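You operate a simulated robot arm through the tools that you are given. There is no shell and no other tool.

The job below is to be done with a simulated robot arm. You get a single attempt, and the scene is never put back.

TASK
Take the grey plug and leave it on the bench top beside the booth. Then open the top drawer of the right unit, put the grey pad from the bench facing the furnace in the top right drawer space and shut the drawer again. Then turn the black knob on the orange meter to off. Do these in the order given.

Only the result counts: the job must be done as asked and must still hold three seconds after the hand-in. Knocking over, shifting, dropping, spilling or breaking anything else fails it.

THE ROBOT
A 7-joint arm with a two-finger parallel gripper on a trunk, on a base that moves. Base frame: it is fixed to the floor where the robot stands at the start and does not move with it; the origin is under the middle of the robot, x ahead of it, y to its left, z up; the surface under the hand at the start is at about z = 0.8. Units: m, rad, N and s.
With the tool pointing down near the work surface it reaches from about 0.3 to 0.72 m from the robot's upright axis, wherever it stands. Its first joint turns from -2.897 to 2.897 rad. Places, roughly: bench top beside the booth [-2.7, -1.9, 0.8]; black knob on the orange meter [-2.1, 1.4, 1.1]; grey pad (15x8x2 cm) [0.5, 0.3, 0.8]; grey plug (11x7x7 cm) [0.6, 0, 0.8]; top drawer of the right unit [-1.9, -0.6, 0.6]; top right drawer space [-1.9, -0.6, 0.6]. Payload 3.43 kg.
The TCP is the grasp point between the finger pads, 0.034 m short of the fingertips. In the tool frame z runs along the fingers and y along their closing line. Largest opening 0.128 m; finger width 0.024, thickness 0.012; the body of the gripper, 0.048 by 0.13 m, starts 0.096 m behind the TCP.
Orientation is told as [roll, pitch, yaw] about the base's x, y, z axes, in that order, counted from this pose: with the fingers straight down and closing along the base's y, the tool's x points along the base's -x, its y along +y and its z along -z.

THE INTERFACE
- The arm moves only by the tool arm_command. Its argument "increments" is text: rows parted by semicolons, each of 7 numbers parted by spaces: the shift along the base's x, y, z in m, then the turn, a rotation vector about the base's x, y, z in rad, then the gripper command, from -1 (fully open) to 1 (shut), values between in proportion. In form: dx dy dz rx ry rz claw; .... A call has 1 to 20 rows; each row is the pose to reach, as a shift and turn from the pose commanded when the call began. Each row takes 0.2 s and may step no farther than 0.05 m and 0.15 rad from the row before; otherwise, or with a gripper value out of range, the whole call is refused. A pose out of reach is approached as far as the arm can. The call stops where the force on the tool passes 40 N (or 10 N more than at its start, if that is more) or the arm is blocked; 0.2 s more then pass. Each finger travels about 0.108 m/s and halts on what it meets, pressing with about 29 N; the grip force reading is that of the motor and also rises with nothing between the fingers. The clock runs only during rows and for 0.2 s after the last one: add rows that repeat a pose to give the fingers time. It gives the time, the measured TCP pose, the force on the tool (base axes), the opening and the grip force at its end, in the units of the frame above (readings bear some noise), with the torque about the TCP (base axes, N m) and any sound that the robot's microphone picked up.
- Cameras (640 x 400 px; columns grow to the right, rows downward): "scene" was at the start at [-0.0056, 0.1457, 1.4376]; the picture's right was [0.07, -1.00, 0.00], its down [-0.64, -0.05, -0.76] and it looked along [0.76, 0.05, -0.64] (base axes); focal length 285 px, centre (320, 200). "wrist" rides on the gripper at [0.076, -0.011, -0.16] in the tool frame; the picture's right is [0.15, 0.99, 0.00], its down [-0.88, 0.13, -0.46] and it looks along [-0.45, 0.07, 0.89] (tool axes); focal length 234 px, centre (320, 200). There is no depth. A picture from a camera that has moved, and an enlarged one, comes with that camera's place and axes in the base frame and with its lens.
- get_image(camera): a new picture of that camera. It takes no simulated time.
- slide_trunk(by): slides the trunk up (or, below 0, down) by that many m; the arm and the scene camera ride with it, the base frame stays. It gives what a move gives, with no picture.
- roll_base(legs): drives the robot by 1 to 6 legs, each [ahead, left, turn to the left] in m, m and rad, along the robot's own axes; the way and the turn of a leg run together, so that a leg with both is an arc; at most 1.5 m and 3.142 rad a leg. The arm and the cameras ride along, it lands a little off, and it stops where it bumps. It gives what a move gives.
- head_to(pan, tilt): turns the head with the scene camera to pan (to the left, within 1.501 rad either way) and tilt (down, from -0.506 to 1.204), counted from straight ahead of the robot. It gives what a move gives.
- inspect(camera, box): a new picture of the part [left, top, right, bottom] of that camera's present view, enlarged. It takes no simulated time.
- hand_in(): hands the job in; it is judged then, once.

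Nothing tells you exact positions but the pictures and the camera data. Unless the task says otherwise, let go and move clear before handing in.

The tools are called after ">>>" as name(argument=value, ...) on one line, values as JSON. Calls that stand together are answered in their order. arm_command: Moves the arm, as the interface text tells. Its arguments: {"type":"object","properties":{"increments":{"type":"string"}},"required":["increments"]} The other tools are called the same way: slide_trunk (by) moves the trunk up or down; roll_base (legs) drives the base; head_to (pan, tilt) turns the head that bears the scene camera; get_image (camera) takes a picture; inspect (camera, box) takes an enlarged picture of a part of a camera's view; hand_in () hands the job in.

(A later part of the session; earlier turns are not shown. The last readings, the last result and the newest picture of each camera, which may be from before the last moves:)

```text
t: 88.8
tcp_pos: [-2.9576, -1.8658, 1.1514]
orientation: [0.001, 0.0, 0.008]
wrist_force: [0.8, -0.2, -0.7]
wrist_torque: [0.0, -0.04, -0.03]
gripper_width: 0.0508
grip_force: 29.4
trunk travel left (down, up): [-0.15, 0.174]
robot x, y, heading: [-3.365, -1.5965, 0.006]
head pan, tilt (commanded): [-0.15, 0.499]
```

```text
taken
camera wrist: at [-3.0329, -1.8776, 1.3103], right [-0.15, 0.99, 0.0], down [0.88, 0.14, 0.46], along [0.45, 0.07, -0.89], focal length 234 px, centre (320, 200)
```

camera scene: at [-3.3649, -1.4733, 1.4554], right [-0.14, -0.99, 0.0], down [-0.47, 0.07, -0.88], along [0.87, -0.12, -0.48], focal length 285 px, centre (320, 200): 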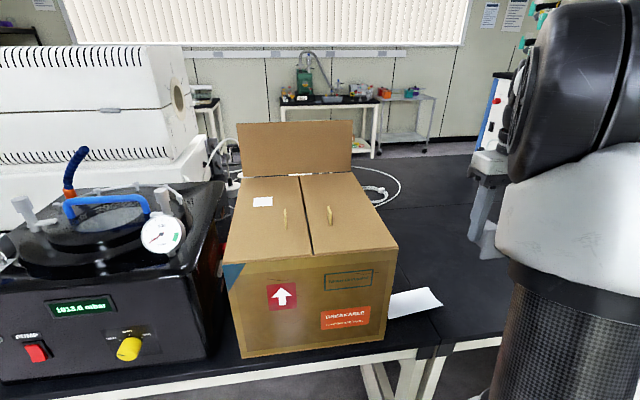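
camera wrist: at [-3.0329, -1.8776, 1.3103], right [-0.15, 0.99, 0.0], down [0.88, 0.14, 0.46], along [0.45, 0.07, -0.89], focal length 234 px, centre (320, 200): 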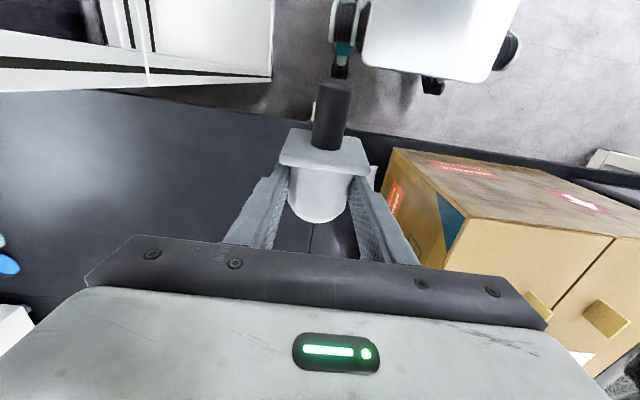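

The seam between the two bench tops is at y≈-1.83, and the area at about (-2.7, -1.91) on the booth-side top is empty. I pull slightly closer for reach.

>>> roll_base(legs=[[0.06, -0.06, 0.0]])

>>> arm_command(increments="0.045 0.0 0 0 0 0 1; 0.09 0.0 0 0 0 0 1; 0.135 0.0 0 0 0 0 1; 0.18 0.0 0 0 0 0 1; 0.19 0.01 0 0 0 0 1; 0.19 0.01 0 0 0 0 1")

>>> get_image(camera="wrist")

>>> get_image(camera="scene")

```text
t: 90.0
tcp_pos: [-2.8982, -1.9249, 1.1514]
orientation: [0.001, -0.001, 0.006]
wrist_force: [-1.3, -0.1, -0.2]
wrist_torque: [0.0, -0.01, 0.0]
gripper_width: 0.0511
grip_force: 28.6
trunk travel left (down, up): [-0.15, 0.174]
robot x, y, heading: [-3.3059, -1.6551, 0.002]
head pan, tilt (commanded): [-0.15, 0.499]
```

```text
t: 91.4
tcp_pos: [-2.7083, -1.9133, 1.1522]
orientation: [0.0, 0.0, 0.006]
wrist_force: [0.8, -0.5, -0.9]
wrist_torque: [-0.04, -0.03, 0.0]
gripper_width: 0.0508
grip_force: 28.8
trunk travel left (down, up): [-0.15, 0.174]
robot x, y, heading: [-3.3042, -1.6579, 0.005]
head pan, tilt (commanded): [-0.15, 0.499]
```

```text
taken
camera wrist: at [-2.7838, -1.9245, 1.3109], right [-0.15, 0.99, 0.0], down [0.88, 0.14, 0.46], along [0.45, 0.07, -0.89], focal length 234 px, centre (320, 200)
```

wrist: 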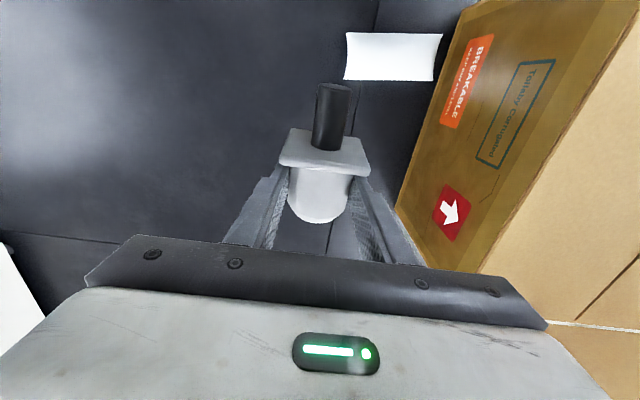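

```text
taken
camera scene: at [-3.3062, -1.5324, 1.4554], right [-0.14, -0.99, 0.0], down [-0.47, 0.07, -0.88], along [0.87, -0.12, -0.48], focal length 285 px, centre (320, 200)
```

scene: 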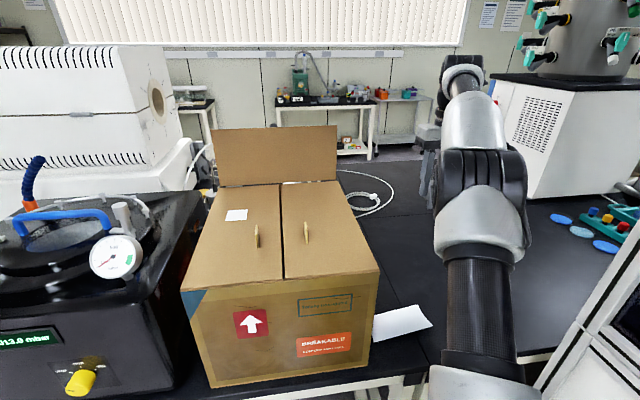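

The plug hovers over empty bench at (-2.71, -1.91). I lower it to just above the surface.

>>> arm_command(increments="0 0 -0.045 0 0 0 1; 0 0 -0.09 0 0 0 1; 0 0 -0.135 0 0 0 1; 0 0 -0.18 0 0 0 1; 0 0 -0.225 0 0 0 1; 0 0 -0.255 0 0 0 1; 0 0 -0.275 0 0 0 1; 0 0 -0.275 0 0 0 1")

>>> get_image(camera="wrist")

>>> get_image(camera="scene")

```text
t: 93.2
tcp_pos: [-2.7087, -1.9154, 0.8768]
orientation: [0.0, 0.0, 0.008]
wrist_force: [0.5, 0.0, 0.6]
wrist_torque: [0.01, -0.03, 0.0]
gripper_width: 0.0511
grip_force: 29.2
trunk travel left (down, up): [-0.15, 0.174]
robot x, y, heading: [-3.3056, -1.6547, 0.007]
head pan, tilt (commanded): [-0.15, 0.499]
```

```text
taken
camera wrist: at [-2.785, -1.9266, 1.0364], right [-0.15, 0.99, 0.0], down [0.88, 0.14, 0.46], along [0.45, 0.07, -0.89], focal length 234 px, centre (320, 200)
```

wrist: 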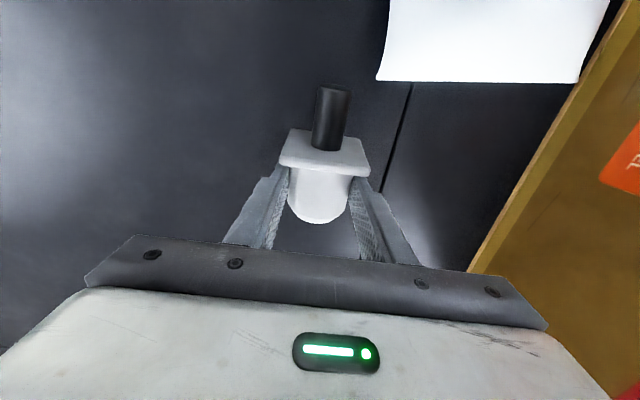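

```text
taken
camera scene: at [-3.3061, -1.5325, 1.4554], right [-0.14, -0.99, 0.0], down [-0.47, 0.07, -0.88], along [0.87, -0.12, -0.48], focal length 285 px, centre (320, 200)
```

scene: 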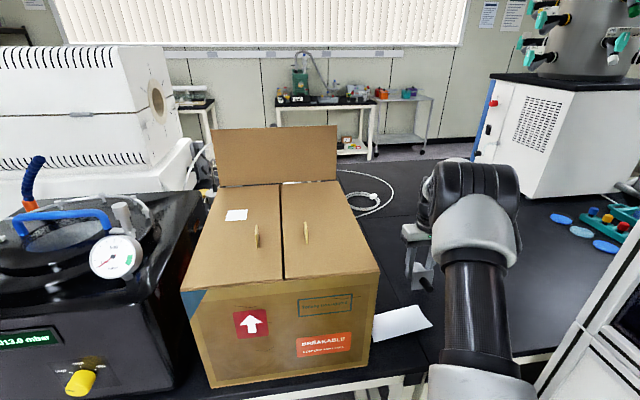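

Clear all around. I go down in small steps, watching the force for contact.

>>> arm_command(increments="0 0 -0.004 0 0 0 1; 0 0 -0.008 0 0 0 1; 0 0 -0.008 0 0 0 1")

>>> arm_command(increments="0 0 -0.003 0 0 0 1; 0 0 -0.005 0 0 0 1; 0 0 -0.005 0 0 0 1")

```text
t: 94.0
tcp_pos: [-2.707, -1.917, 0.8687]
orientation: [0.0, -0.001, 0.005]
wrist_force: [-0.5, 0.7, -0.5]
wrist_torque: [-0.03, 0.01, -0.01]
gripper_width: 0.0505
grip_force: 29.3
trunk travel left (down, up): [-0.15, 0.174]
robot x, y, heading: [-3.305, -1.6594, 0.012]
head pan, tilt (commanded): [-0.15, 0.499]
```

```text
t: 94.8
tcp_pos: [-2.7085, -1.9168, 0.8634]
orientation: [-0.001, -0.002, 0.007]
wrist_force: [-0.1, 0.8, -1.0]
wrist_torque: [0.0, -0.01, -0.01]
gripper_width: 0.0508
grip_force: 28.4
trunk travel left (down, up): [-0.15, 0.174]
robot x, y, heading: [-3.3051, -1.6585, 0.009]
head pan, tilt (commanded): [-0.15, 0.499]
```

>>> arm_command(increments="0 0 -0.002 0 0 0 1; 0 0 -0.003 0 0 0 1; 0 0 -0.003 0 0 0 1")

>>> arm_command(increments="0 0 -0.002 0 0 0 1; 0 0 -0.002 0 0 0 1")

>>> inspect(camera="scene", box=[370, 200, 530, 320])

```text
t: 95.6
tcp_pos: [-2.7084, -1.9149, 0.8599]
orientation: [0.0, 0.001, 0.006]
wrist_force: [-0.6, -0.5, -0.4]
wrist_torque: [-0.01, -0.04, -0.02]
gripper_width: 0.0507
grip_force: 29.5
trunk travel left (down, up): [-0.15, 0.174]
robot x, y, heading: [-3.3038, -1.6559, 0.009]
head pan, tilt (commanded): [-0.15, 0.499]
```

```text
t: 96.2
tcp_pos: [-2.7083, -1.9158, 0.8574]
orientation: [0.001, 0.001, 0.008]
wrist_force: [0.8, 0.6, -0.1]
wrist_torque: [-0.02, -0.01, 0.01]
gripper_width: 0.0508
grip_force: 29.2
trunk travel left (down, up): [-0.15, 0.174]
robot x, y, heading: [-3.3051, -1.6571, 0.006]
head pan, tilt (commanded): [-0.15, 0.499]
```

```text
3.33 times, centred on (450, 260) of scene
camera zoom: at [-3.3061, -1.5325, 1.4554], right [-0.14, -0.99, 0.0], down [-0.47, 0.07, -0.88], along [0.87, -0.12, -0.48], focal length 950 px, centre (-113, 0)
```

zoom: 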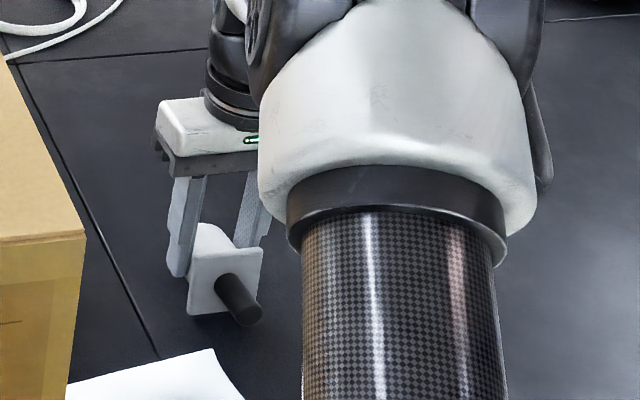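

No contact yet; the flange is only millimetres above the bench. I keep stepping down.

>>> arm_command(increments="0 0 -0.002 0 0 0 1; 0 0 -0.002 0 0 0 1")

>>> arm_command(increments="0 0 -0.002 0 0 0 1; 0 0 -0.002 0 0 0 1")

>>> arm_command(increments="0 0 -0.002 0 0 0 1; 0 0 -0.002 0 0 0 1")

```text
t: 96.8
tcp_pos: [-2.7101, -1.9149, 0.8571]
orientation: [-0.001, -0.002, 0.009]
wrist_force: [0.4, -0.6, -2.0]
wrist_torque: [-0.03, 0.01, -0.04]
gripper_width: 0.0509
grip_force: 29.0
trunk travel left (down, up): [-0.15, 0.174]
robot x, y, heading: [-3.3096, -1.657, 0.009]
head pan, tilt (commanded): [-0.15, 0.499]
```

```text
t: 97.4
tcp_pos: [-2.7095, -1.9154, 0.8557]
orientation: [0.0, -0.002, 0.007]
wrist_force: [-1.2, -0.2, 6.4]
wrist_torque: [0.1, 0.23, 0.0]
gripper_width: 0.0509
grip_force: 29.1
trunk travel left (down, up): [-0.15, 0.174]
robot x, y, heading: [-3.3071, -1.6598, 0.006]
head pan, tilt (commanded): [-0.15, 0.499]
```

```text
t: 98.0
tcp_pos: [-2.7082, -1.9161, 0.8554]
orientation: [-0.003, -0.005, 0.007]
wrist_force: [-1.0, -0.1, 19.4]
wrist_torque: [0.05, 0.56, -0.02]
gripper_width: 0.0506
grip_force: 28.8
trunk travel left (down, up): [-0.15, 0.174]
robot x, y, heading: [-3.3038, -1.6626, 0.008]
head pan, tilt (commanded): [-0.15, 0.499]
```

Contact: the flange rests on the bench at TCP z≈0.8555. To avoid the body end dropping when released, I ease off and pitch the tool slightly so the body end also comes down to the bench.

>>> arm_command(increments="0 0 0.003 0 0 0 1; 0 0 0.002 0 0.05 0 1; 0 0 0.001 0 0.1 0 1; 0 0 0 0 0.15 0 1; 0 0 0 0 0.15 0 1")

>>> inspect(camera="scene", box=[370, 200, 530, 320])

```text
t: 99.2
tcp_pos: [-2.709, -1.9151, 0.8533]
orientation: [0.001, 0.147, 0.008]
wrist_force: [4.1, 2.1, 19.6]
wrist_torque: [0.09, -0.53, 0.03]
gripper_width: 0.051
grip_force: 28.7
trunk travel left (down, up): [-0.15, 0.174]
robot x, y, heading: [-3.3018, -1.657, 0.002]
head pan, tilt (commanded): [-0.15, 0.499]
```

```text
3.33 times, centred on (450, 260) of scene
camera zoom: at [-3.3075, -1.5316, 1.4554], right [-0.14, -0.99, 0.0], down [-0.47, 0.07, -0.88], along [0.87, -0.13, -0.48], focal length 950 px, centre (-113, 0)
```

zoom: 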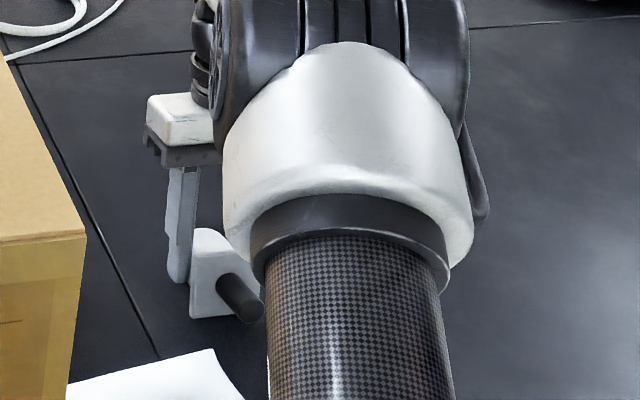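

Now the body end presses too. I ease off a little to reduce the load, then open the fingers slowly.

>>> arm_command(increments="0 0 0.002 0 -0.02 0 1; 0 0 0.002 0 -0.02 0 1")

```text
t: 99.8
tcp_pos: [-2.7099, -1.9151, 0.8535]
orientation: [0.002, 0.132, 0.007]
wrist_force: [-1.8, 2.3, 12.8]
wrist_torque: [0.09, -0.06, 0.0]
gripper_width: 0.0506
grip_force: 29.2
trunk travel left (down, up): [-0.15, 0.174]
robot x, y, heading: [-3.3096, -1.6601, 0.005]
head pan, tilt (commanded): [-0.15, 0.499]
```

>>> arm_command(increments="0 0 0.001 0 0 0 1; 0 0 0.001 0 0 0 0.2; 0 0 0.001 0 0 0 0.1; 0 0 0.001 0 0 0 -0.1; 0 0 0.001 0 0 0 -0.4; 0 0 0.001 0 0 0 -0.4")

>>> get_image(camera="wrist")

>>> inspect(camera="scene", box=[370, 200, 530, 320])

```text
t: 101.2
tcp_pos: [-2.7075, -1.9144, 0.856]
orientation: [0.0, 0.13, 0.008]
wrist_force: [-0.3, 0.1, -0.1]
wrist_torque: [0.01, 0.0, 0.0]
gripper_width: 0.0894
grip_force: 0.0
trunk travel left (down, up): [-0.15, 0.174]
robot x, y, heading: [-3.3061, -1.6579, 0.009]
head pan, tilt (commanded): [-0.15, 0.499]
```

```text
taken
camera wrist: at [-2.7626, -1.9266, 1.0231], right [-0.15, 0.99, 0.02], down [0.93, 0.14, 0.34], along [0.33, 0.07, -0.94], focal length 234 px, centre (320, 200)
```

wrist: 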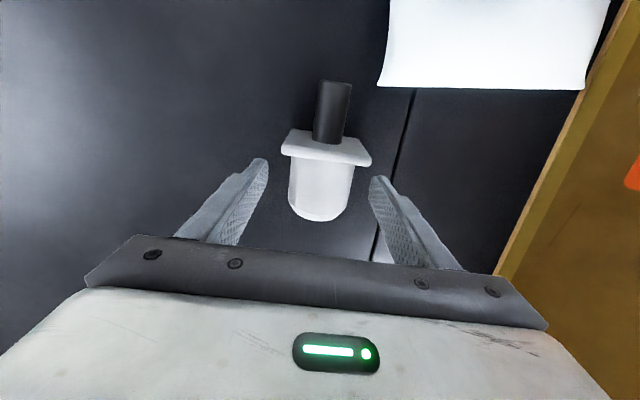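

```text
3.33 times, centred on (450, 260) of scene
camera zoom: at [-3.3062, -1.5324, 1.4554], right [-0.14, -0.99, 0.0], down [-0.47, 0.07, -0.88], along [0.87, -0.12, -0.48], focal length 950 px, centre (-113, 0)
```

zoom: 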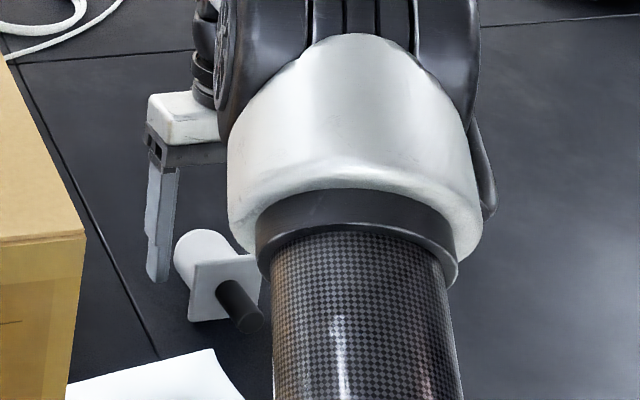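

The plug rests on the bench top on its own, fingers open and free. I lift straight up, level the tool and check the plug.

>>> arm_command(increments="0 0 0.03 0 0 0 -0.4; 0 0 0.07 0 0 0 -0.4; 0 0 0.115 0 -0.06 0 -0.4; 0 0 0.16 0 -0.13 0 -0.4; 0 0 0.205 0 -0.13 0 -0.4; 0 0 0.25 0 -0.13 0 -0.4; 0 0 0.295 0 -0.13 0 -0.4; 0 0 0.295 0 -0.13 0 -0.4")

>>> get_image(camera="wrist")

>>> get_image(camera="scene")

```text
t: 103.0
tcp_pos: [-2.7104, -1.9175, 1.1511]
orientation: [-0.001, -0.001, 0.01]
wrist_force: [0.4, -0.4, -0.3]
wrist_torque: [-0.03, -0.02, -0.02]
gripper_width: 0.0896
grip_force: 0.1
trunk travel left (down, up): [-0.15, 0.174]
robot x, y, heading: [-3.3057, -1.6579, 0.007]
head pan, tilt (commanded): [-0.15, 0.499]
```

```text
taken
camera wrist: at [-2.7861, -1.9277, 1.3097], right [-0.15, 0.99, 0.0], down [0.88, 0.14, 0.46], along [0.45, 0.07, -0.89], focal length 234 px, centre (320, 200)
```

wrist: 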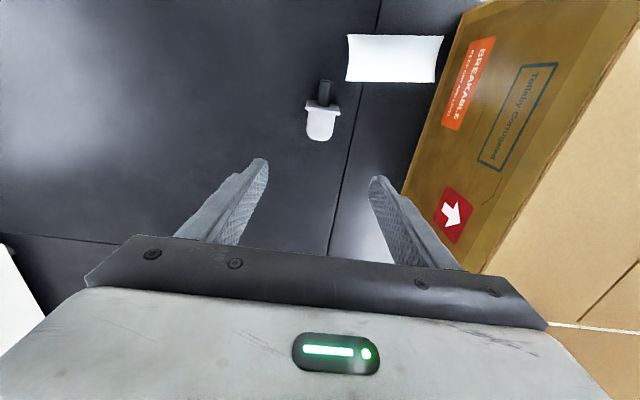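

```text
taken
camera scene: at [-3.3062, -1.5324, 1.4554], right [-0.14, -0.99, 0.0], down [-0.47, 0.07, -0.88], along [0.87, -0.12, -0.48], focal length 285 px, centre (320, 200)
```

scene: 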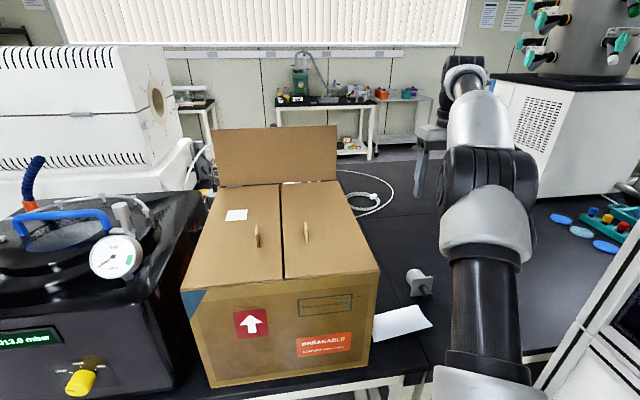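

The plug stands alone on the bench beside the booth, box and paper untouched. I retract the arm, back away, and centre the arm in front of the robot.

>>> arm_command(increments="-0.045 0 0 0 0 0 -0.4; -0.09 0 0 0 0 0 -0.4; -0.135 0 0 0 0 0 -0.4; -0.18 0 0 0 0 0 -0.4; -0.2 0 0 0 0 0 -0.4; -0.2 0 0 0 0 0 -0.4")

>>> roll_base(legs=[[-0.32, 0.0, 0.0], [0, 0.3, 0]])

>>> arm_command(increments="0 0.045 0 0 0 0 -0.4; 0 0.09 0 0 0 0 -0.4; 0 0.135 0 0 0 0 -0.4; 0 0.18 0 0 0 0 -0.4; 0 0.225 0 0 0 0 -0.4; 0 0.27 0 0 0 0 -0.4; 0 0.29 0 0 0 0 -0.4; 0 0.29 0 0 0 0 -0.4")

>>> get_image(camera="scene")

```text
t: 104.4
tcp_pos: [-2.9074, -1.9139, 1.1516]
orientation: [0.001, 0.001, 0.007]
wrist_force: [0.7, 0.1, -0.3]
wrist_torque: [0.0, 0.03, -0.03]
gripper_width: 0.0893
grip_force: 0.0
trunk travel left (down, up): [-0.15, 0.174]
robot x, y, heading: [-3.3018, -1.6586, 0.003]
head pan, tilt (commanded): [-0.15, 0.499]
```

```text
t: 109.7
tcp_pos: [-3.2326, -1.6087, 1.1515]
orientation: [0.002, -0.001, 0.015]
wrist_force: [-0.4, -0.1, -0.6]
wrist_torque: [-0.02, 0.01, 0.02]
gripper_width: 0.0896
grip_force: 0.0
trunk travel left (down, up): [-0.15, 0.174]
robot x, y, heading: [-3.6348, -1.3557, 0.016]
head pan, tilt (commanded): [-0.15, 0.499]
```

```text
t: 111.5
tcp_pos: [-3.2341, -1.3213, 1.1501]
orientation: [0.0, 0.0, 0.015]
wrist_force: [-0.5, -1.6, -0.6]
wrist_torque: [-0.01, 0.02, 0.0]
gripper_width: 0.0896
grip_force: 0.1
trunk travel left (down, up): [-0.15, 0.174]
robot x, y, heading: [-3.6323, -1.36, 0.017]
head pan, tilt (commanded): [-0.15, 0.499]
```

```text
taken
camera scene: at [-3.635, -1.231, 1.4554], right [-0.13, -0.99, 0.0], down [-0.47, 0.06, -0.88], along [0.87, -0.12, -0.48], focal length 285 px, centre (320, 200)
```

scene: 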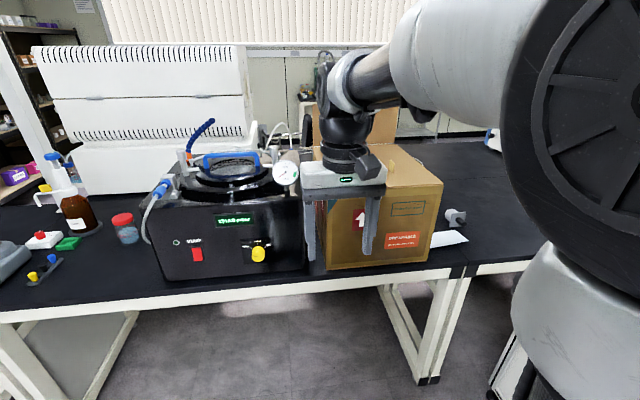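

Everything is in place. I drive sideways past the bench end and back up the aisle, stopping near x≈-2 to look at the orange meter on the shelf.

>>> roll_base(legs=[[0, 1.4, 0], [0, 0.47, 0], [1.45, 0, 0]])

>>> head_to(pan=1.4, tilt=0.3)

>>> get_image(camera="scene")

```text
t: 136.8
tcp_pos: [-1.8414, 0.6456, 1.15]
orientation: [0.0, -0.001, 0.047]
wrist_force: [-0.2, -0.1, 0.7]
wrist_torque: [-0.02, -0.01, -0.04]
gripper_width: 0.0896
grip_force: 0.1
trunk travel left (down, up): [-0.15, 0.174]
robot x, y, heading: [-2.2435, 0.599, 0.045]
head pan, tilt (commanded): [-0.15, 0.499]
```

```text
t: 138.4
tcp_pos: [-1.8406, 0.6454, 1.1499]
orientation: [0.001, 0.0, 0.043]
wrist_force: [-0.2, 0.0, 0.0]
wrist_torque: [-0.03, -0.02, 0.01]
gripper_width: 0.0898
grip_force: 0.1
trunk travel left (down, up): [-0.15, 0.174]
robot x, y, heading: [-2.2394, 0.5967, 0.047]
head pan, tilt (commanded): [1.4, 0.3]
```

```text
taken
camera scene: at [-2.3233, 0.8255, 1.4738], right [0.99, -0.13, 0.0], down [-0.04, -0.29, -0.96], along [0.12, 0.95, -0.3], focal length 285 px, centre (320, 200)
```

scene: 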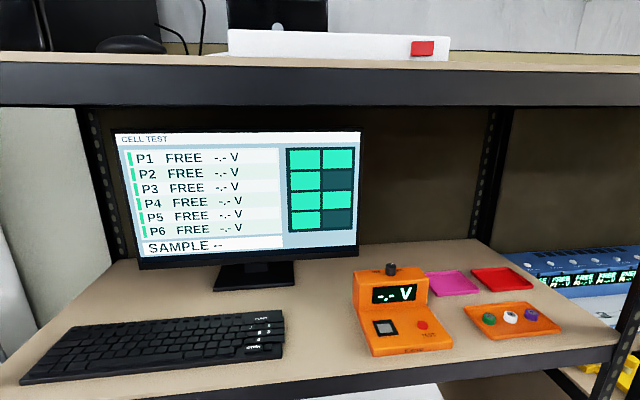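

The orange meter is on the shelf with its black knob on top. I zoom in on it now for later.

>>> inspect(camera="scene", box=[330, 240, 450, 360])

>>> head_to(pan=0.9, tilt=0.3)

>>> get_image(camera="scene")

```text
3.33 times, centred on (390, 300) of scene
camera zoom: at [-2.3233, 0.8255, 1.4738], right [0.99, -0.13, 0.0], down [-0.04, -0.29, -0.96], along [0.12, 0.95, -0.3], focal length 950 px, centre (87, -133)
```

zoom: 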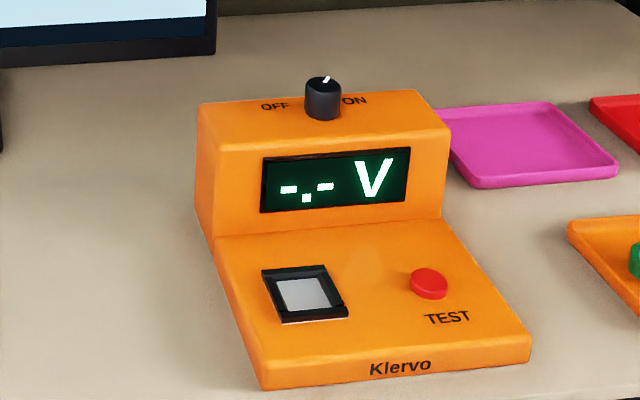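

```text
t: 139.4
tcp_pos: [-1.8425, 0.6449, 1.1499]
orientation: [0.0, 0.0, 0.046]
wrist_force: [-0.2, 0.9, 0.6]
wrist_torque: [0.02, -0.03, 0.01]
gripper_width: 0.0895
grip_force: 0.1
trunk travel left (down, up): [-0.15, 0.174]
robot x, y, heading: [-2.2433, 0.5961, 0.045]
head pan, tilt (commanded): [0.901, 0.3]
```

```text
taken
camera scene: at [-2.2805, 0.8086, 1.4738], right [0.81, -0.58, 0.0], down [-0.17, -0.24, -0.96], along [0.56, 0.77, -0.3], focal length 285 px, centre (320, 200)
```

scene: 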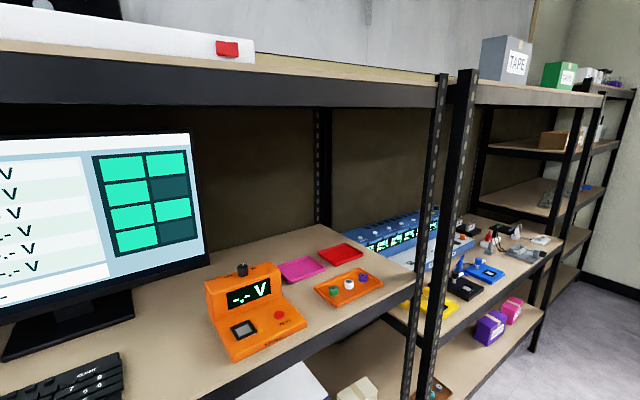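

The knob sits at about (-2.08, 1.42, 1.1), OFF on the left and ON on the right; I'll return to it last. Now I drive out of the aisle, turn to face the drawers and position myself in front of the right unit.

>>> head_to(pan=0.0, tilt=0.5)

>>> roll_base(legs=[[1.25, -0.12, -0.045], [0, 0, -3.1]])

>>> get_image(camera="scene")

```text
t: 140.6
tcp_pos: [-1.8415, 0.6453, 1.1508]
orientation: [0.0, 0.0, 0.042]
wrist_force: [0.9, -0.4, 0.2]
wrist_torque: [0.0, 0.02, 0.02]
gripper_width: 0.0894
grip_force: 0.0
trunk travel left (down, up): [-0.15, 0.174]
robot x, y, heading: [-2.2381, 0.5965, 0.042]
head pan, tilt (commanded): [0.0, 0.499]
```

```text
t: 154.5
tcp_pos: [-1.358, 0.4761, 1.1497]
orientation: [0.0, 0.001, -3.081]
wrist_force: [-0.2, -0.3, 0.4]
wrist_torque: [-0.01, -0.03, -0.02]
gripper_width: 0.0897
grip_force: 0.0
trunk travel left (down, up): [-0.15, 0.174]
robot x, y, heading: [-0.9613, 0.5326, -3.078]
head pan, tilt (commanded): [0.0, 0.499]
```

```text
taken
camera scene: at [-0.9545, 0.3903, 1.4554], right [-0.06, 1.0, 0.0], down [0.48, 0.03, -0.88], along [-0.88, -0.05, -0.48], focal length 285 px, centre (320, 200)
```

scene: 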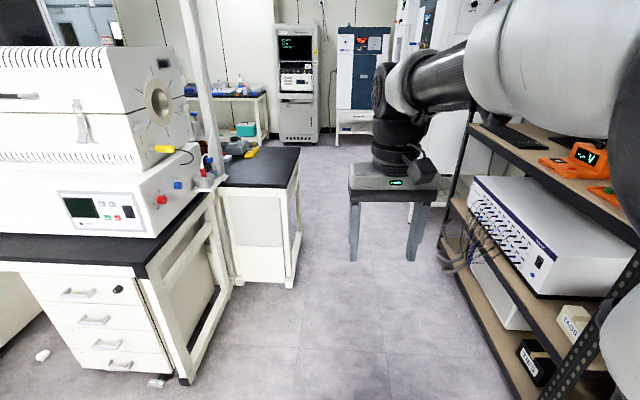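

The right unit's top drawer handle is at about (-1.63, -0.5, 0.69). I slide sideways to stand in front of it.

>>> roll_base(legs=[[0.0, 1.03, -0.063]])

>>> head_to(pan=0.0, tilt=0.75)

>>> get_image(camera="scene")

>>> head_to(pan=0.6, tilt=0.75)

>>> get_image(camera="scene")

```text
t: 164.6
tcp_pos: [-1.3346, -0.5151, 1.1502]
orientation: [0.0, 0.0, 3.131]
wrist_force: [0.2, -0.6, -0.1]
wrist_torque: [-0.01, -0.02, -0.02]
gripper_width: 0.0896
grip_force: 0.0
trunk travel left (down, up): [-0.15, 0.174]
robot x, y, heading: [-0.9374, -0.4862, 3.131]
head pan, tilt (commanded): [0.0, 0.499]
```

```text
t: 165.4
tcp_pos: [-1.3347, -0.516, 1.1503]
orientation: [-0.001, -0.001, 3.13]
wrist_force: [0.0, -0.4, 0.0]
wrist_torque: [0.01, 0.0, 0.01]
gripper_width: 0.0897
grip_force: 0.1
trunk travel left (down, up): [-0.15, 0.174]
robot x, y, heading: [-0.9368, -0.4898, 3.131]
head pan, tilt (commanded): [0.0, 0.75]
```

```text
taken
camera scene: at [-0.9306, -0.6295, 1.4335], right [0.01, 1.0, 0.0], down [0.68, -0.01, -0.73], along [-0.73, 0.01, -0.68], focal length 285 px, centre (320, 200)
```

scene: 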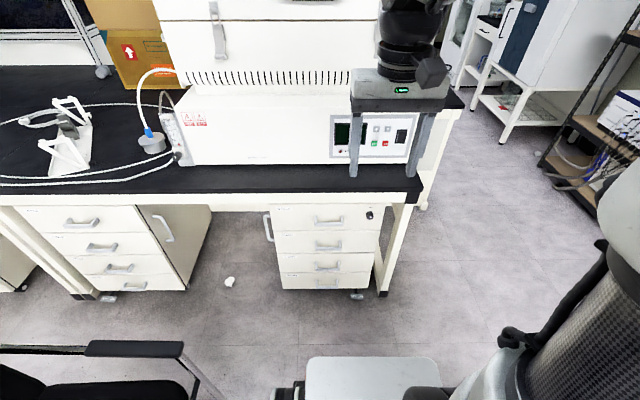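

```text
t: 166.4
tcp_pos: [-1.3355, -0.5142, 1.1505]
orientation: [0.0, -0.001, 3.131]
wrist_force: [0.2, 0.1, -0.4]
wrist_torque: [0.01, 0.02, 0.01]
gripper_width: 0.0895
grip_force: 0.0
trunk travel left (down, up): [-0.15, 0.174]
robot x, y, heading: [-0.9372, -0.4892, 3.134]
head pan, tilt (commanded): [0.6, 0.75]
```

```text
taken
camera scene: at [-0.9167, -0.6764, 1.4334], right [-0.56, 0.83, 0.0], down [0.57, 0.38, -0.73], along [-0.61, -0.41, -0.68], focal length 285 px, centre (320, 200)
```

scene: 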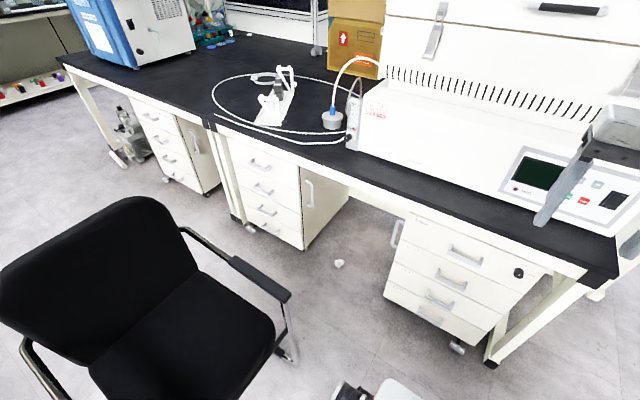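

The right unit's top drawer (with a lock at its right) has a bow handle around y≈-0.586. I zoom in on the handle.

>>> inspect(camera="scene", box=[370, 190, 580, 360])

>>> head_to(pan=0.1, tilt=0.75)

>>> inspect(camera="scene", box=[250, 160, 450, 300])

>>> get_image(camera="wrist")

```text
2.35 times, centred on (475, 275) of scene
camera zoom: at [-0.9167, -0.6764, 1.4334], right [-0.56, 0.83, 0.0], down [0.57, 0.38, -0.73], along [-0.61, -0.41, -0.68], focal length 671 px, centre (-45, 24)
```

zoom: 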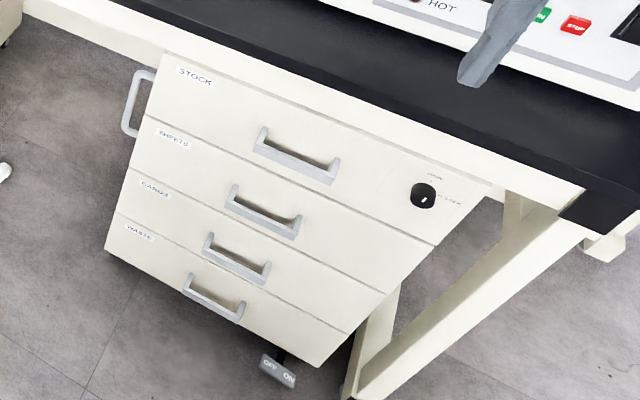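

```text
t: 167.3
tcp_pos: [-1.3358, -0.515, 1.1507]
orientation: [0.0, -0.002, 3.132]
wrist_force: [-0.3, 0.5, 0.6]
wrist_torque: [0.01, -0.03, -0.01]
gripper_width: 0.0895
grip_force: 0.0
trunk travel left (down, up): [-0.15, 0.174]
robot x, y, heading: [-0.9338, -0.4888, 3.133]
head pan, tilt (commanded): [0.099, 0.75]
```

```text
2.86 times, centred on (350, 230) of scene
camera zoom: at [-0.9303, -0.6378, 1.4334], right [-0.09, 1.0, 0.0], down [0.68, 0.06, -0.73], along [-0.73, -0.07, -0.68], focal length 815 px, centre (234, 114)
```

zoom: 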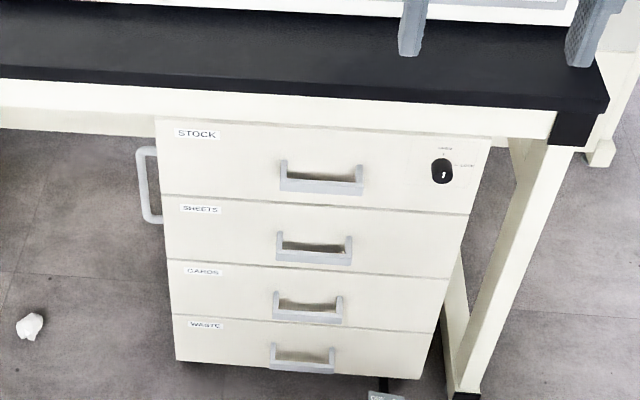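

```text
taken
camera wrist: at [-1.2595, -0.5047, 1.3095], right [0.14, -0.99, 0.0], down [-0.88, -0.12, 0.46], along [-0.45, -0.06, -0.89], focal length 234 px, centre (320, 200)
```

wrist: 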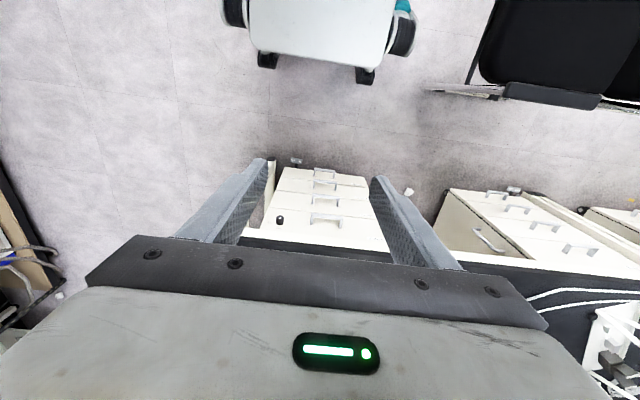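

There is a lock next to the top drawer's handle. I zoom in on it to read its state.

>>> inspect(camera="scene", box=[385, 200, 425, 230])

>>> inspect(camera="scene", box=[300, 195, 400, 255])

>>> inspect(camera="wrist", box=[260, 150, 400, 250])

```text
13.33 times, centred on (405, 215) of scene
camera zoom: at [-0.9303, -0.6378, 1.4334], right [-0.09, 1.0, 0.0], down [0.68, 0.06, -0.73], along [-0.73, -0.07, -0.68], focal length 3802 px, centre (-813, 0)
```

zoom: 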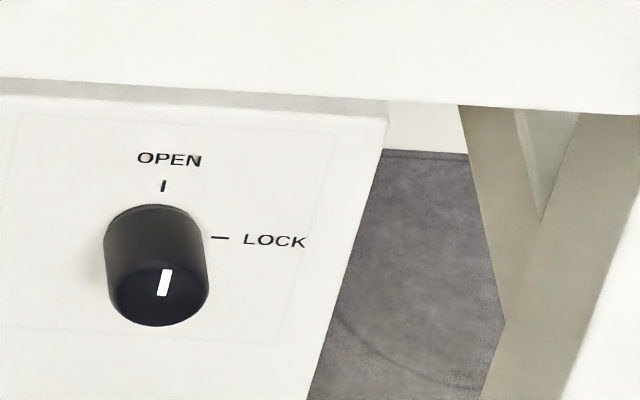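

```text
6.40 times, centred on (350, 225) of scene
camera zoom: at [-0.9303, -0.6378, 1.4334], right [-0.09, 1.0, 0.0], down [0.68, 0.06, -0.73], along [-0.73, -0.07, -0.68], focal length 1825 px, centre (128, 40)
```

zoom: 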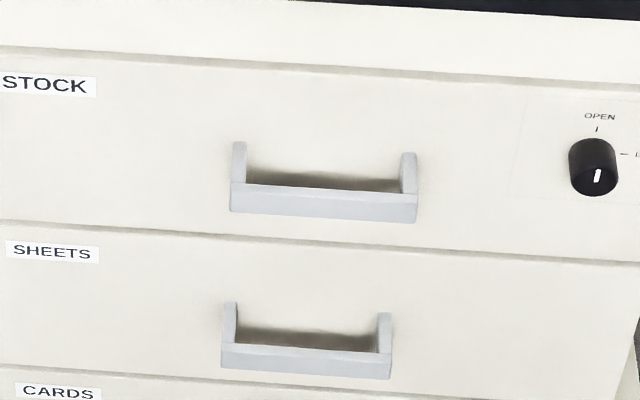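

```text
4.00 times, centred on (330, 200) of wrist
camera zoom: at [-1.2595, -0.5047, 1.3095], right [0.14, -0.99, 0.0], down [-0.88, -0.12, 0.46], along [-0.45, -0.06, -0.89], focal length 937 px, centre (280, 200)
```

zoom: 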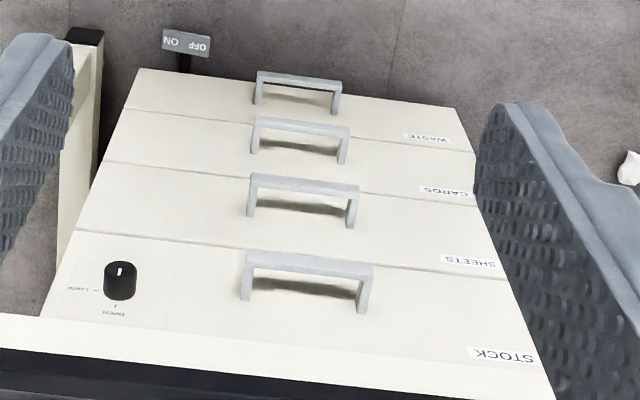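

The lock's white mark points to OPEN, so the drawer should slide. By triangulation the handle bar is at about (-1.66, -0.587, 0.632), 11 cm wide. I lower the trunk for comfortable reach, then turn the tool to point forward at a safe height.

>>> slide_trunk(by=-0.12)

>>> arm_command(increments="-0.03 -0.01 0 0 0.0 0 -0.4; -0.06 -0.02 0 0 0.14 0 -0.4; -0.09 -0.03 0 0 0.28 0 -0.4; -0.11 -0.04 0 0 0.42 0 -0.4; -0.13 -0.05 0 0 0.56 0 -0.4; -0.14 -0.06 0 0 0.70 0 -0.4; -0.15 -0.07 0 0 0.84 0 -0.4; -0.16 -0.072 0 0 0.98 0 -0.4; -0.17 -0.072 0 0 1.12 0 -0.4; -0.18 -0.072 0 0 1.26 0 -0.4; -0.18 -0.072 0 0 1.40 0 -0.4; -0.18 -0.072 0 0 1.53 0 -0.4; -0.18 -0.072 0 0 1.57 0 -0.4; -0.18 -0.072 0 0 1.57 0 -0.4")

>>> get_image(camera="scene")

>>> get_image(camera="wrist")

```text
t: 168.8
tcp_pos: [-1.3348, -0.5149, 1.03]
orientation: [0.0, 0.001, 3.13]
wrist_force: [0.5, 0.7, 0.0]
wrist_torque: [-0.02, 0.0, 0.04]
gripper_width: 0.0895
grip_force: 0.1
trunk travel left (down, up): [-0.03, 0.294]
robot x, y, heading: [-0.9383, -0.4865, 3.134]
head pan, tilt (commanded): [0.099, 0.75]
```

```text
t: 171.8
tcp_pos: [-1.5134, -0.5871, 1.0304]
orientation: [1.564, -1.56, 1.578]
wrist_force: [0.0, -0.1, -0.4]
wrist_torque: [-0.01, 0.02, -0.01]
gripper_width: 0.0897
grip_force: 0.0
out of reach, approached as far as the arm can: row 9
trunk travel left (down, up): [-0.03, 0.294]
robot x, y, heading: [-0.9366, -0.4911, 3.134]
head pan, tilt (commanded): [0.099, 0.75]
```

```text
taken
camera scene: at [-0.9303, -0.6378, 1.3134], right [-0.09, 1.0, 0.0], down [0.68, 0.06, -0.73], along [-0.73, -0.06, -0.68], focal length 285 px, centre (320, 200)
```

scene: 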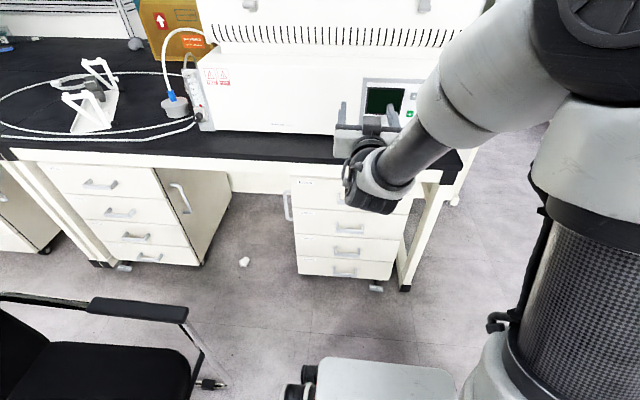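

```text
taken
camera wrist: at [-1.3556, -0.5773, 0.9537], right [0.0, -0.99, -0.14], down [0.46, -0.12, 0.88], along [-0.89, -0.06, 0.45], focal length 234 px, centre (320, 200)
```

wrist: 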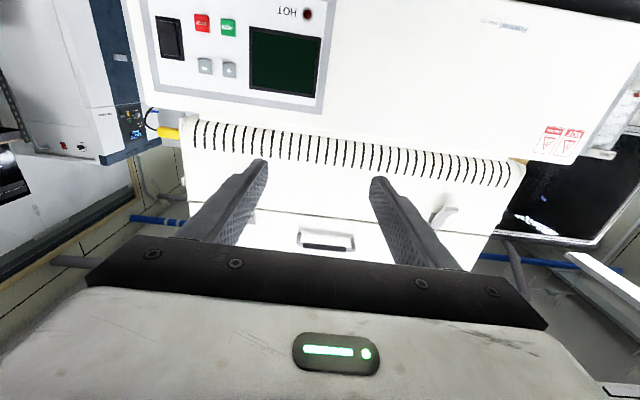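

The tool now points forward at the bench. Next I roll it a quarter turn so that the fingers close vertically.

>>> arm_command(increments="0 0 0 0.14 0 0 -0.4; 0 0 0 0.28 0 0 -0.4; 0 0 0 0.42 0 0 -0.4; 0 0 0 0.56 0 0 -0.4; 0 0 0 0.70 0 0 -0.4; 0 0 0 0.84 0 0 -0.4; 0 0 0 0.98 0 0 -0.4; 0 0 0 1.12 0 0 -0.4; 0 0 0 1.26 0 0 -0.4; 0 0 0 1.40 0 0 -0.4; 0 0 0 1.54 0 0 -0.4; 0 0 0 1.5708 0 0 -0.4; 0 0 0 1.5708 0 0 -0.4")

>>> get_image(camera="scene")

>>> get_image(camera="wrist")

```text
t: 174.6
tcp_pos: [-1.5158, -0.5868, 1.0311]
orientation: [-1.571, -0.007, -1.57]
wrist_force: [0.3, 0.1, -0.6]
wrist_torque: [0.01, 0.0, 0.01]
gripper_width: 0.0896
grip_force: 0.0
trunk travel left (down, up): [-0.03, 0.294]
robot x, y, heading: [-0.9361, -0.4936, 3.128]
head pan, tilt (commanded): [0.099, 0.75]
```

```text
taken
camera scene: at [-0.9303, -0.6378, 1.3134], right [-0.09, 1.0, 0.0], down [0.68, 0.06, -0.73], along [-0.73, -0.06, -0.68], focal length 285 px, centre (320, 200)
```

scene: 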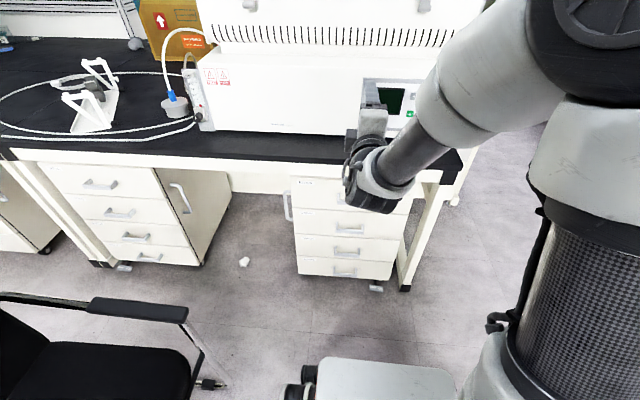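

```text
taken
camera wrist: at [-1.3562, -0.5113, 1.0409], right [0.0, 0.14, -0.99], down [0.46, -0.88, -0.12], along [-0.89, -0.45, -0.06], focal length 234 px, centre (320, 200)
```

wrist: 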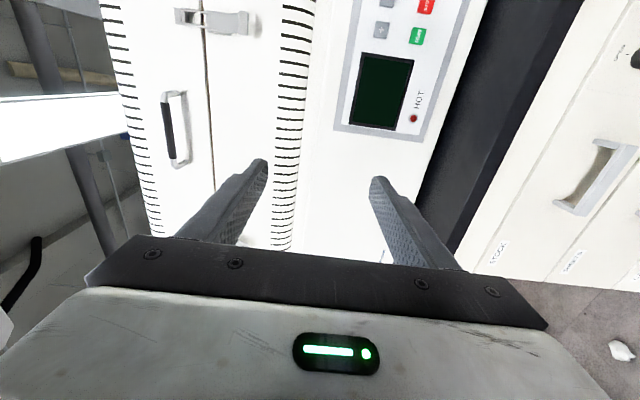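

The fingers now close vertically and the handle is in view to the right of the wrist picture. I lower in front of the bench edge to handle height.

>>> arm_command(increments="0 0 -0.045 0 0 0 -0.4; 0 0 -0.09 0 0 0 -0.4; 0 0 -0.135 0 0 0 -0.4; 0 0 -0.18 0 0 0 -0.4; 0 0 -0.225 0 0 0 -0.4; 0 0 -0.27 0 0 0 -0.4; 0 0 -0.30 0 0 0 -0.4; 0 0 -0.30 0 0 0 -0.4")

>>> get_image(camera="scene")

>>> get_image(camera="wrist")

```text
t: 176.4
tcp_pos: [-1.5145, -0.5856, 0.7287]
orientation: [-1.571, -0.01, -1.573]
wrist_force: [-0.2, 0.1, -0.1]
wrist_torque: [-0.03, -0.01, 0.03]
gripper_width: 0.0898
grip_force: 0.0
trunk travel left (down, up): [-0.03, 0.294]
robot x, y, heading: [-0.9378, -0.492, 3.13]
head pan, tilt (commanded): [0.099, 0.75]
```

```text
taken
camera scene: at [-0.9303, -0.6378, 1.3134], right [-0.09, 1.0, 0.0], down [0.68, 0.06, -0.73], along [-0.73, -0.06, -0.68], focal length 285 px, centre (320, 200)
```

scene: 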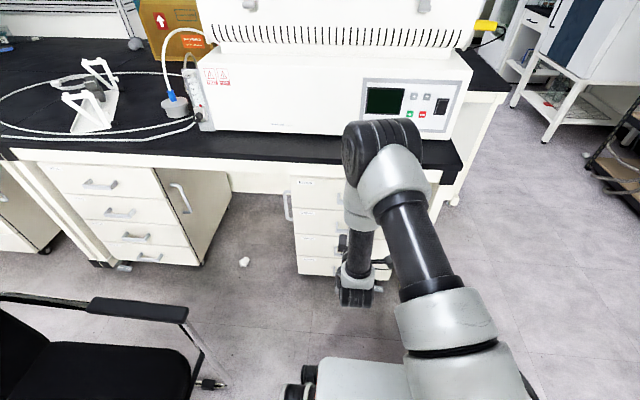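

```text
taken
camera wrist: at [-1.3544, -0.5106, 0.739], right [0.0, 0.14, -0.99], down [0.45, -0.88, -0.12], along [-0.89, -0.45, -0.06], focal length 234 px, centre (320, 200)
```

wrist: 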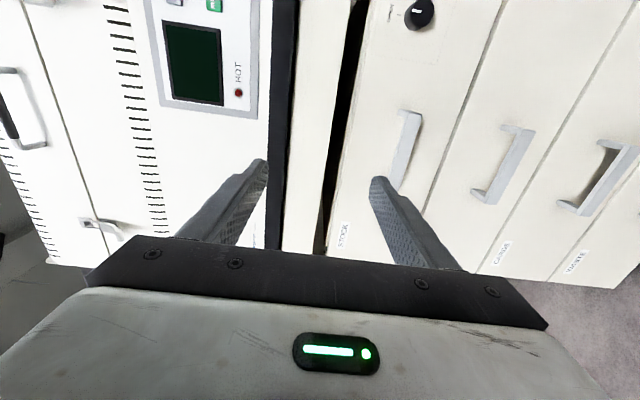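

The handle lies slightly lower than I thought. I enlarge the wrist view for an accurate fix.

>>> inspect(camera="wrist", box=[320, 60, 480, 220])

```text
2.50 times, centred on (400, 140) of wrist
camera zoom: at [-1.3544, -0.5106, 0.739], right [0.0, 0.14, -0.99], down [0.45, -0.88, -0.12], along [-0.89, -0.45, -0.06], focal length 585 px, centre (120, 350)
```

zoom: 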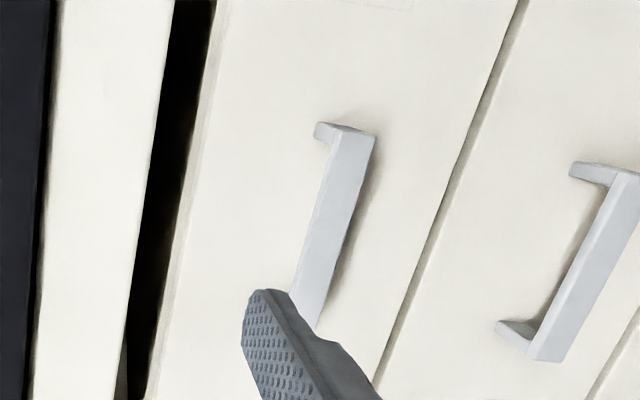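

The bar's front is at x≈-1.665, z≈0.614, spanning y -0.53 to -0.64. I narrow the fingers, lower to that height, and move in part-way to check.

>>> arm_command(increments="0 0 -0.04 0 0 0 -0.1; 0 0 -0.08 0 0 0 -0.1; 0 0 -0.115 0 0 0 -0.1; -0.03 0 -0.115 0 0 0 -0.1; -0.06 0 -0.115 0 0 0 -0.1; -0.08 0 -0.115 0 0 0 -0.1; -0.08 0 -0.115 0 0 0 -0.1")

>>> get_image(camera="wrist")

>>> get_image(camera="scene")

```text
t: 178.0
tcp_pos: [-1.5957, -0.587, 0.6139]
orientation: [-1.571, -0.011, -1.571]
wrist_force: [-0.1, -0.4, 0.4]
wrist_torque: [-0.01, -0.01, -0.01]
gripper_width: 0.0703
grip_force: 0.1
trunk travel left (down, up): [-0.03, 0.294]
robot x, y, heading: [-0.9371, -0.4896, 3.135]
head pan, tilt (commanded): [0.099, 0.75]
```

```text
taken
camera wrist: at [-1.4358, -0.5116, 0.624], right [0.0, 0.14, -0.99], down [0.46, -0.88, -0.12], along [-0.89, -0.45, -0.06], focal length 234 px, centre (320, 200)
```

wrist: 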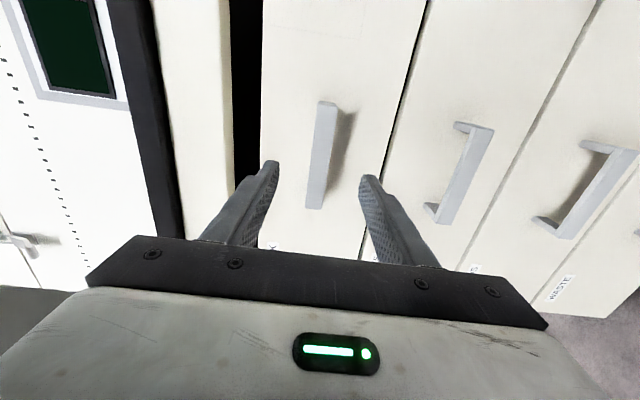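

```text
taken
camera scene: at [-0.9303, -0.6378, 1.3134], right [-0.09, 1.0, 0.0], down [0.68, 0.06, -0.73], along [-0.73, -0.06, -0.68], focal length 285 px, centre (320, 200)
```

scene: 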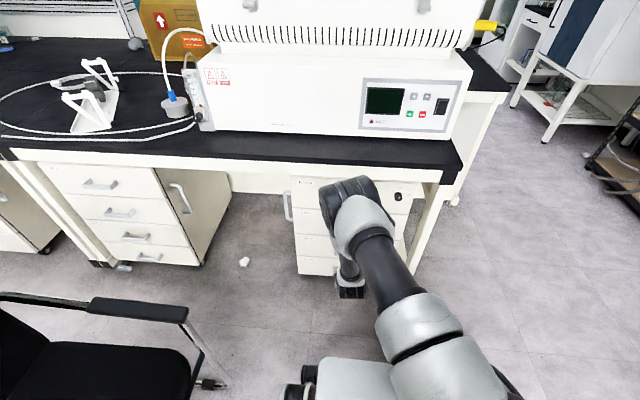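

The bar sits centred between the fingers. I move in the last 5 cm and close on it.

>>> arm_command(increments="-0.02 0.003 0 0 0 0 -0.1; -0.04 0.003 0 0 0 0 -0.1; -0.05 0.003 0 0 0 0 -0.1; -0.05 0.003 0 0 0 0 -0.1")

>>> inspect(camera="wrist", box=[220, 60, 420, 260])

```text
t: 179.0
tcp_pos: [-1.6463, -0.5832, 0.615]
orientation: [-1.571, -0.01, -1.571]
wrist_force: [0.0, 0.9, 0.3]
wrist_torque: [0.0, -0.03, -0.04]
gripper_width: 0.0704
grip_force: 0.1
trunk travel left (down, up): [-0.03, 0.294]
robot x, y, heading: [-0.9333, -0.4891, 3.132]
head pan, tilt (commanded): [0.099, 0.75]
```

```text
2.00 times, centred on (320, 160) of wrist
camera zoom: at [-1.486, -0.5071, 0.625], right [0.0, 0.14, -0.99], down [0.46, -0.88, -0.12], along [-0.89, -0.45, -0.06], focal length 468 px, centre (320, 280)
```

zoom: 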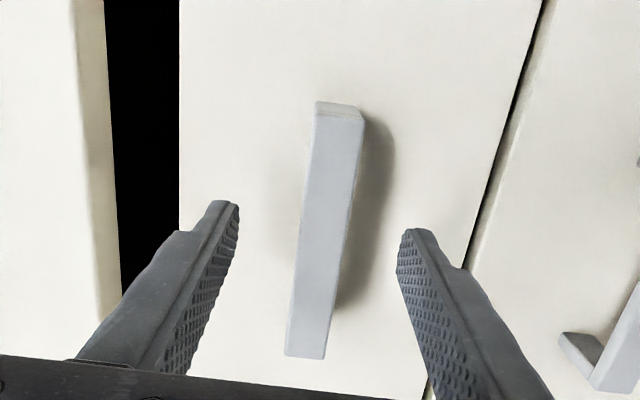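

The bar lies between the finger ends. I close the gripper on it.

>>> arm_command(increments="0 0 0 0 0 0 0.3; 0 0 0 0 0 0 0.7; 0 0 0 0 0 0 1; 0 0 0 0 0 0 1; 0 0 0 0 0 0 1")

>>> inspect(camera="wrist", box=[220, 60, 420, 260])

```text
t: 180.2
tcp_pos: [-1.6458, -0.5831, 0.6137]
orientation: [-1.57, -0.008, -1.571]
wrist_force: [0.0, -0.2, -2.6]
wrist_torque: [1.28, 0.1, 0.0]
gripper_width: 0.0199
grip_force: 45.0
trunk travel left (down, up): [-0.03, 0.294]
robot x, y, heading: [-0.9382, -0.4876, 3.132]
head pan, tilt (commanded): [0.099, 0.75]
```

```text
2.00 times, centred on (320, 160) of wrist
camera zoom: at [-1.4859, -0.5072, 0.6248], right [0.0, 0.14, -0.99], down [0.46, -0.88, -0.12], along [-0.89, -0.45, -0.06], focal length 468 px, centre (320, 280)
```

zoom: 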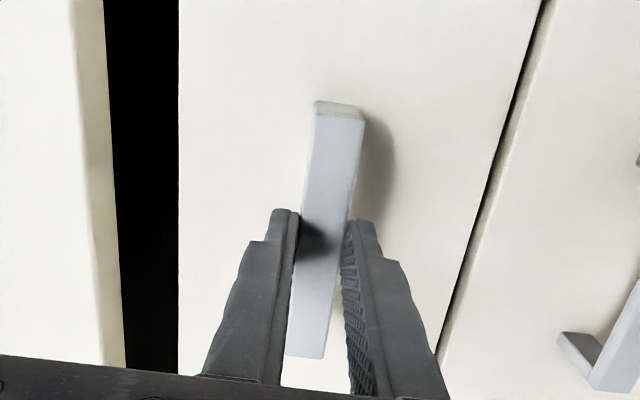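

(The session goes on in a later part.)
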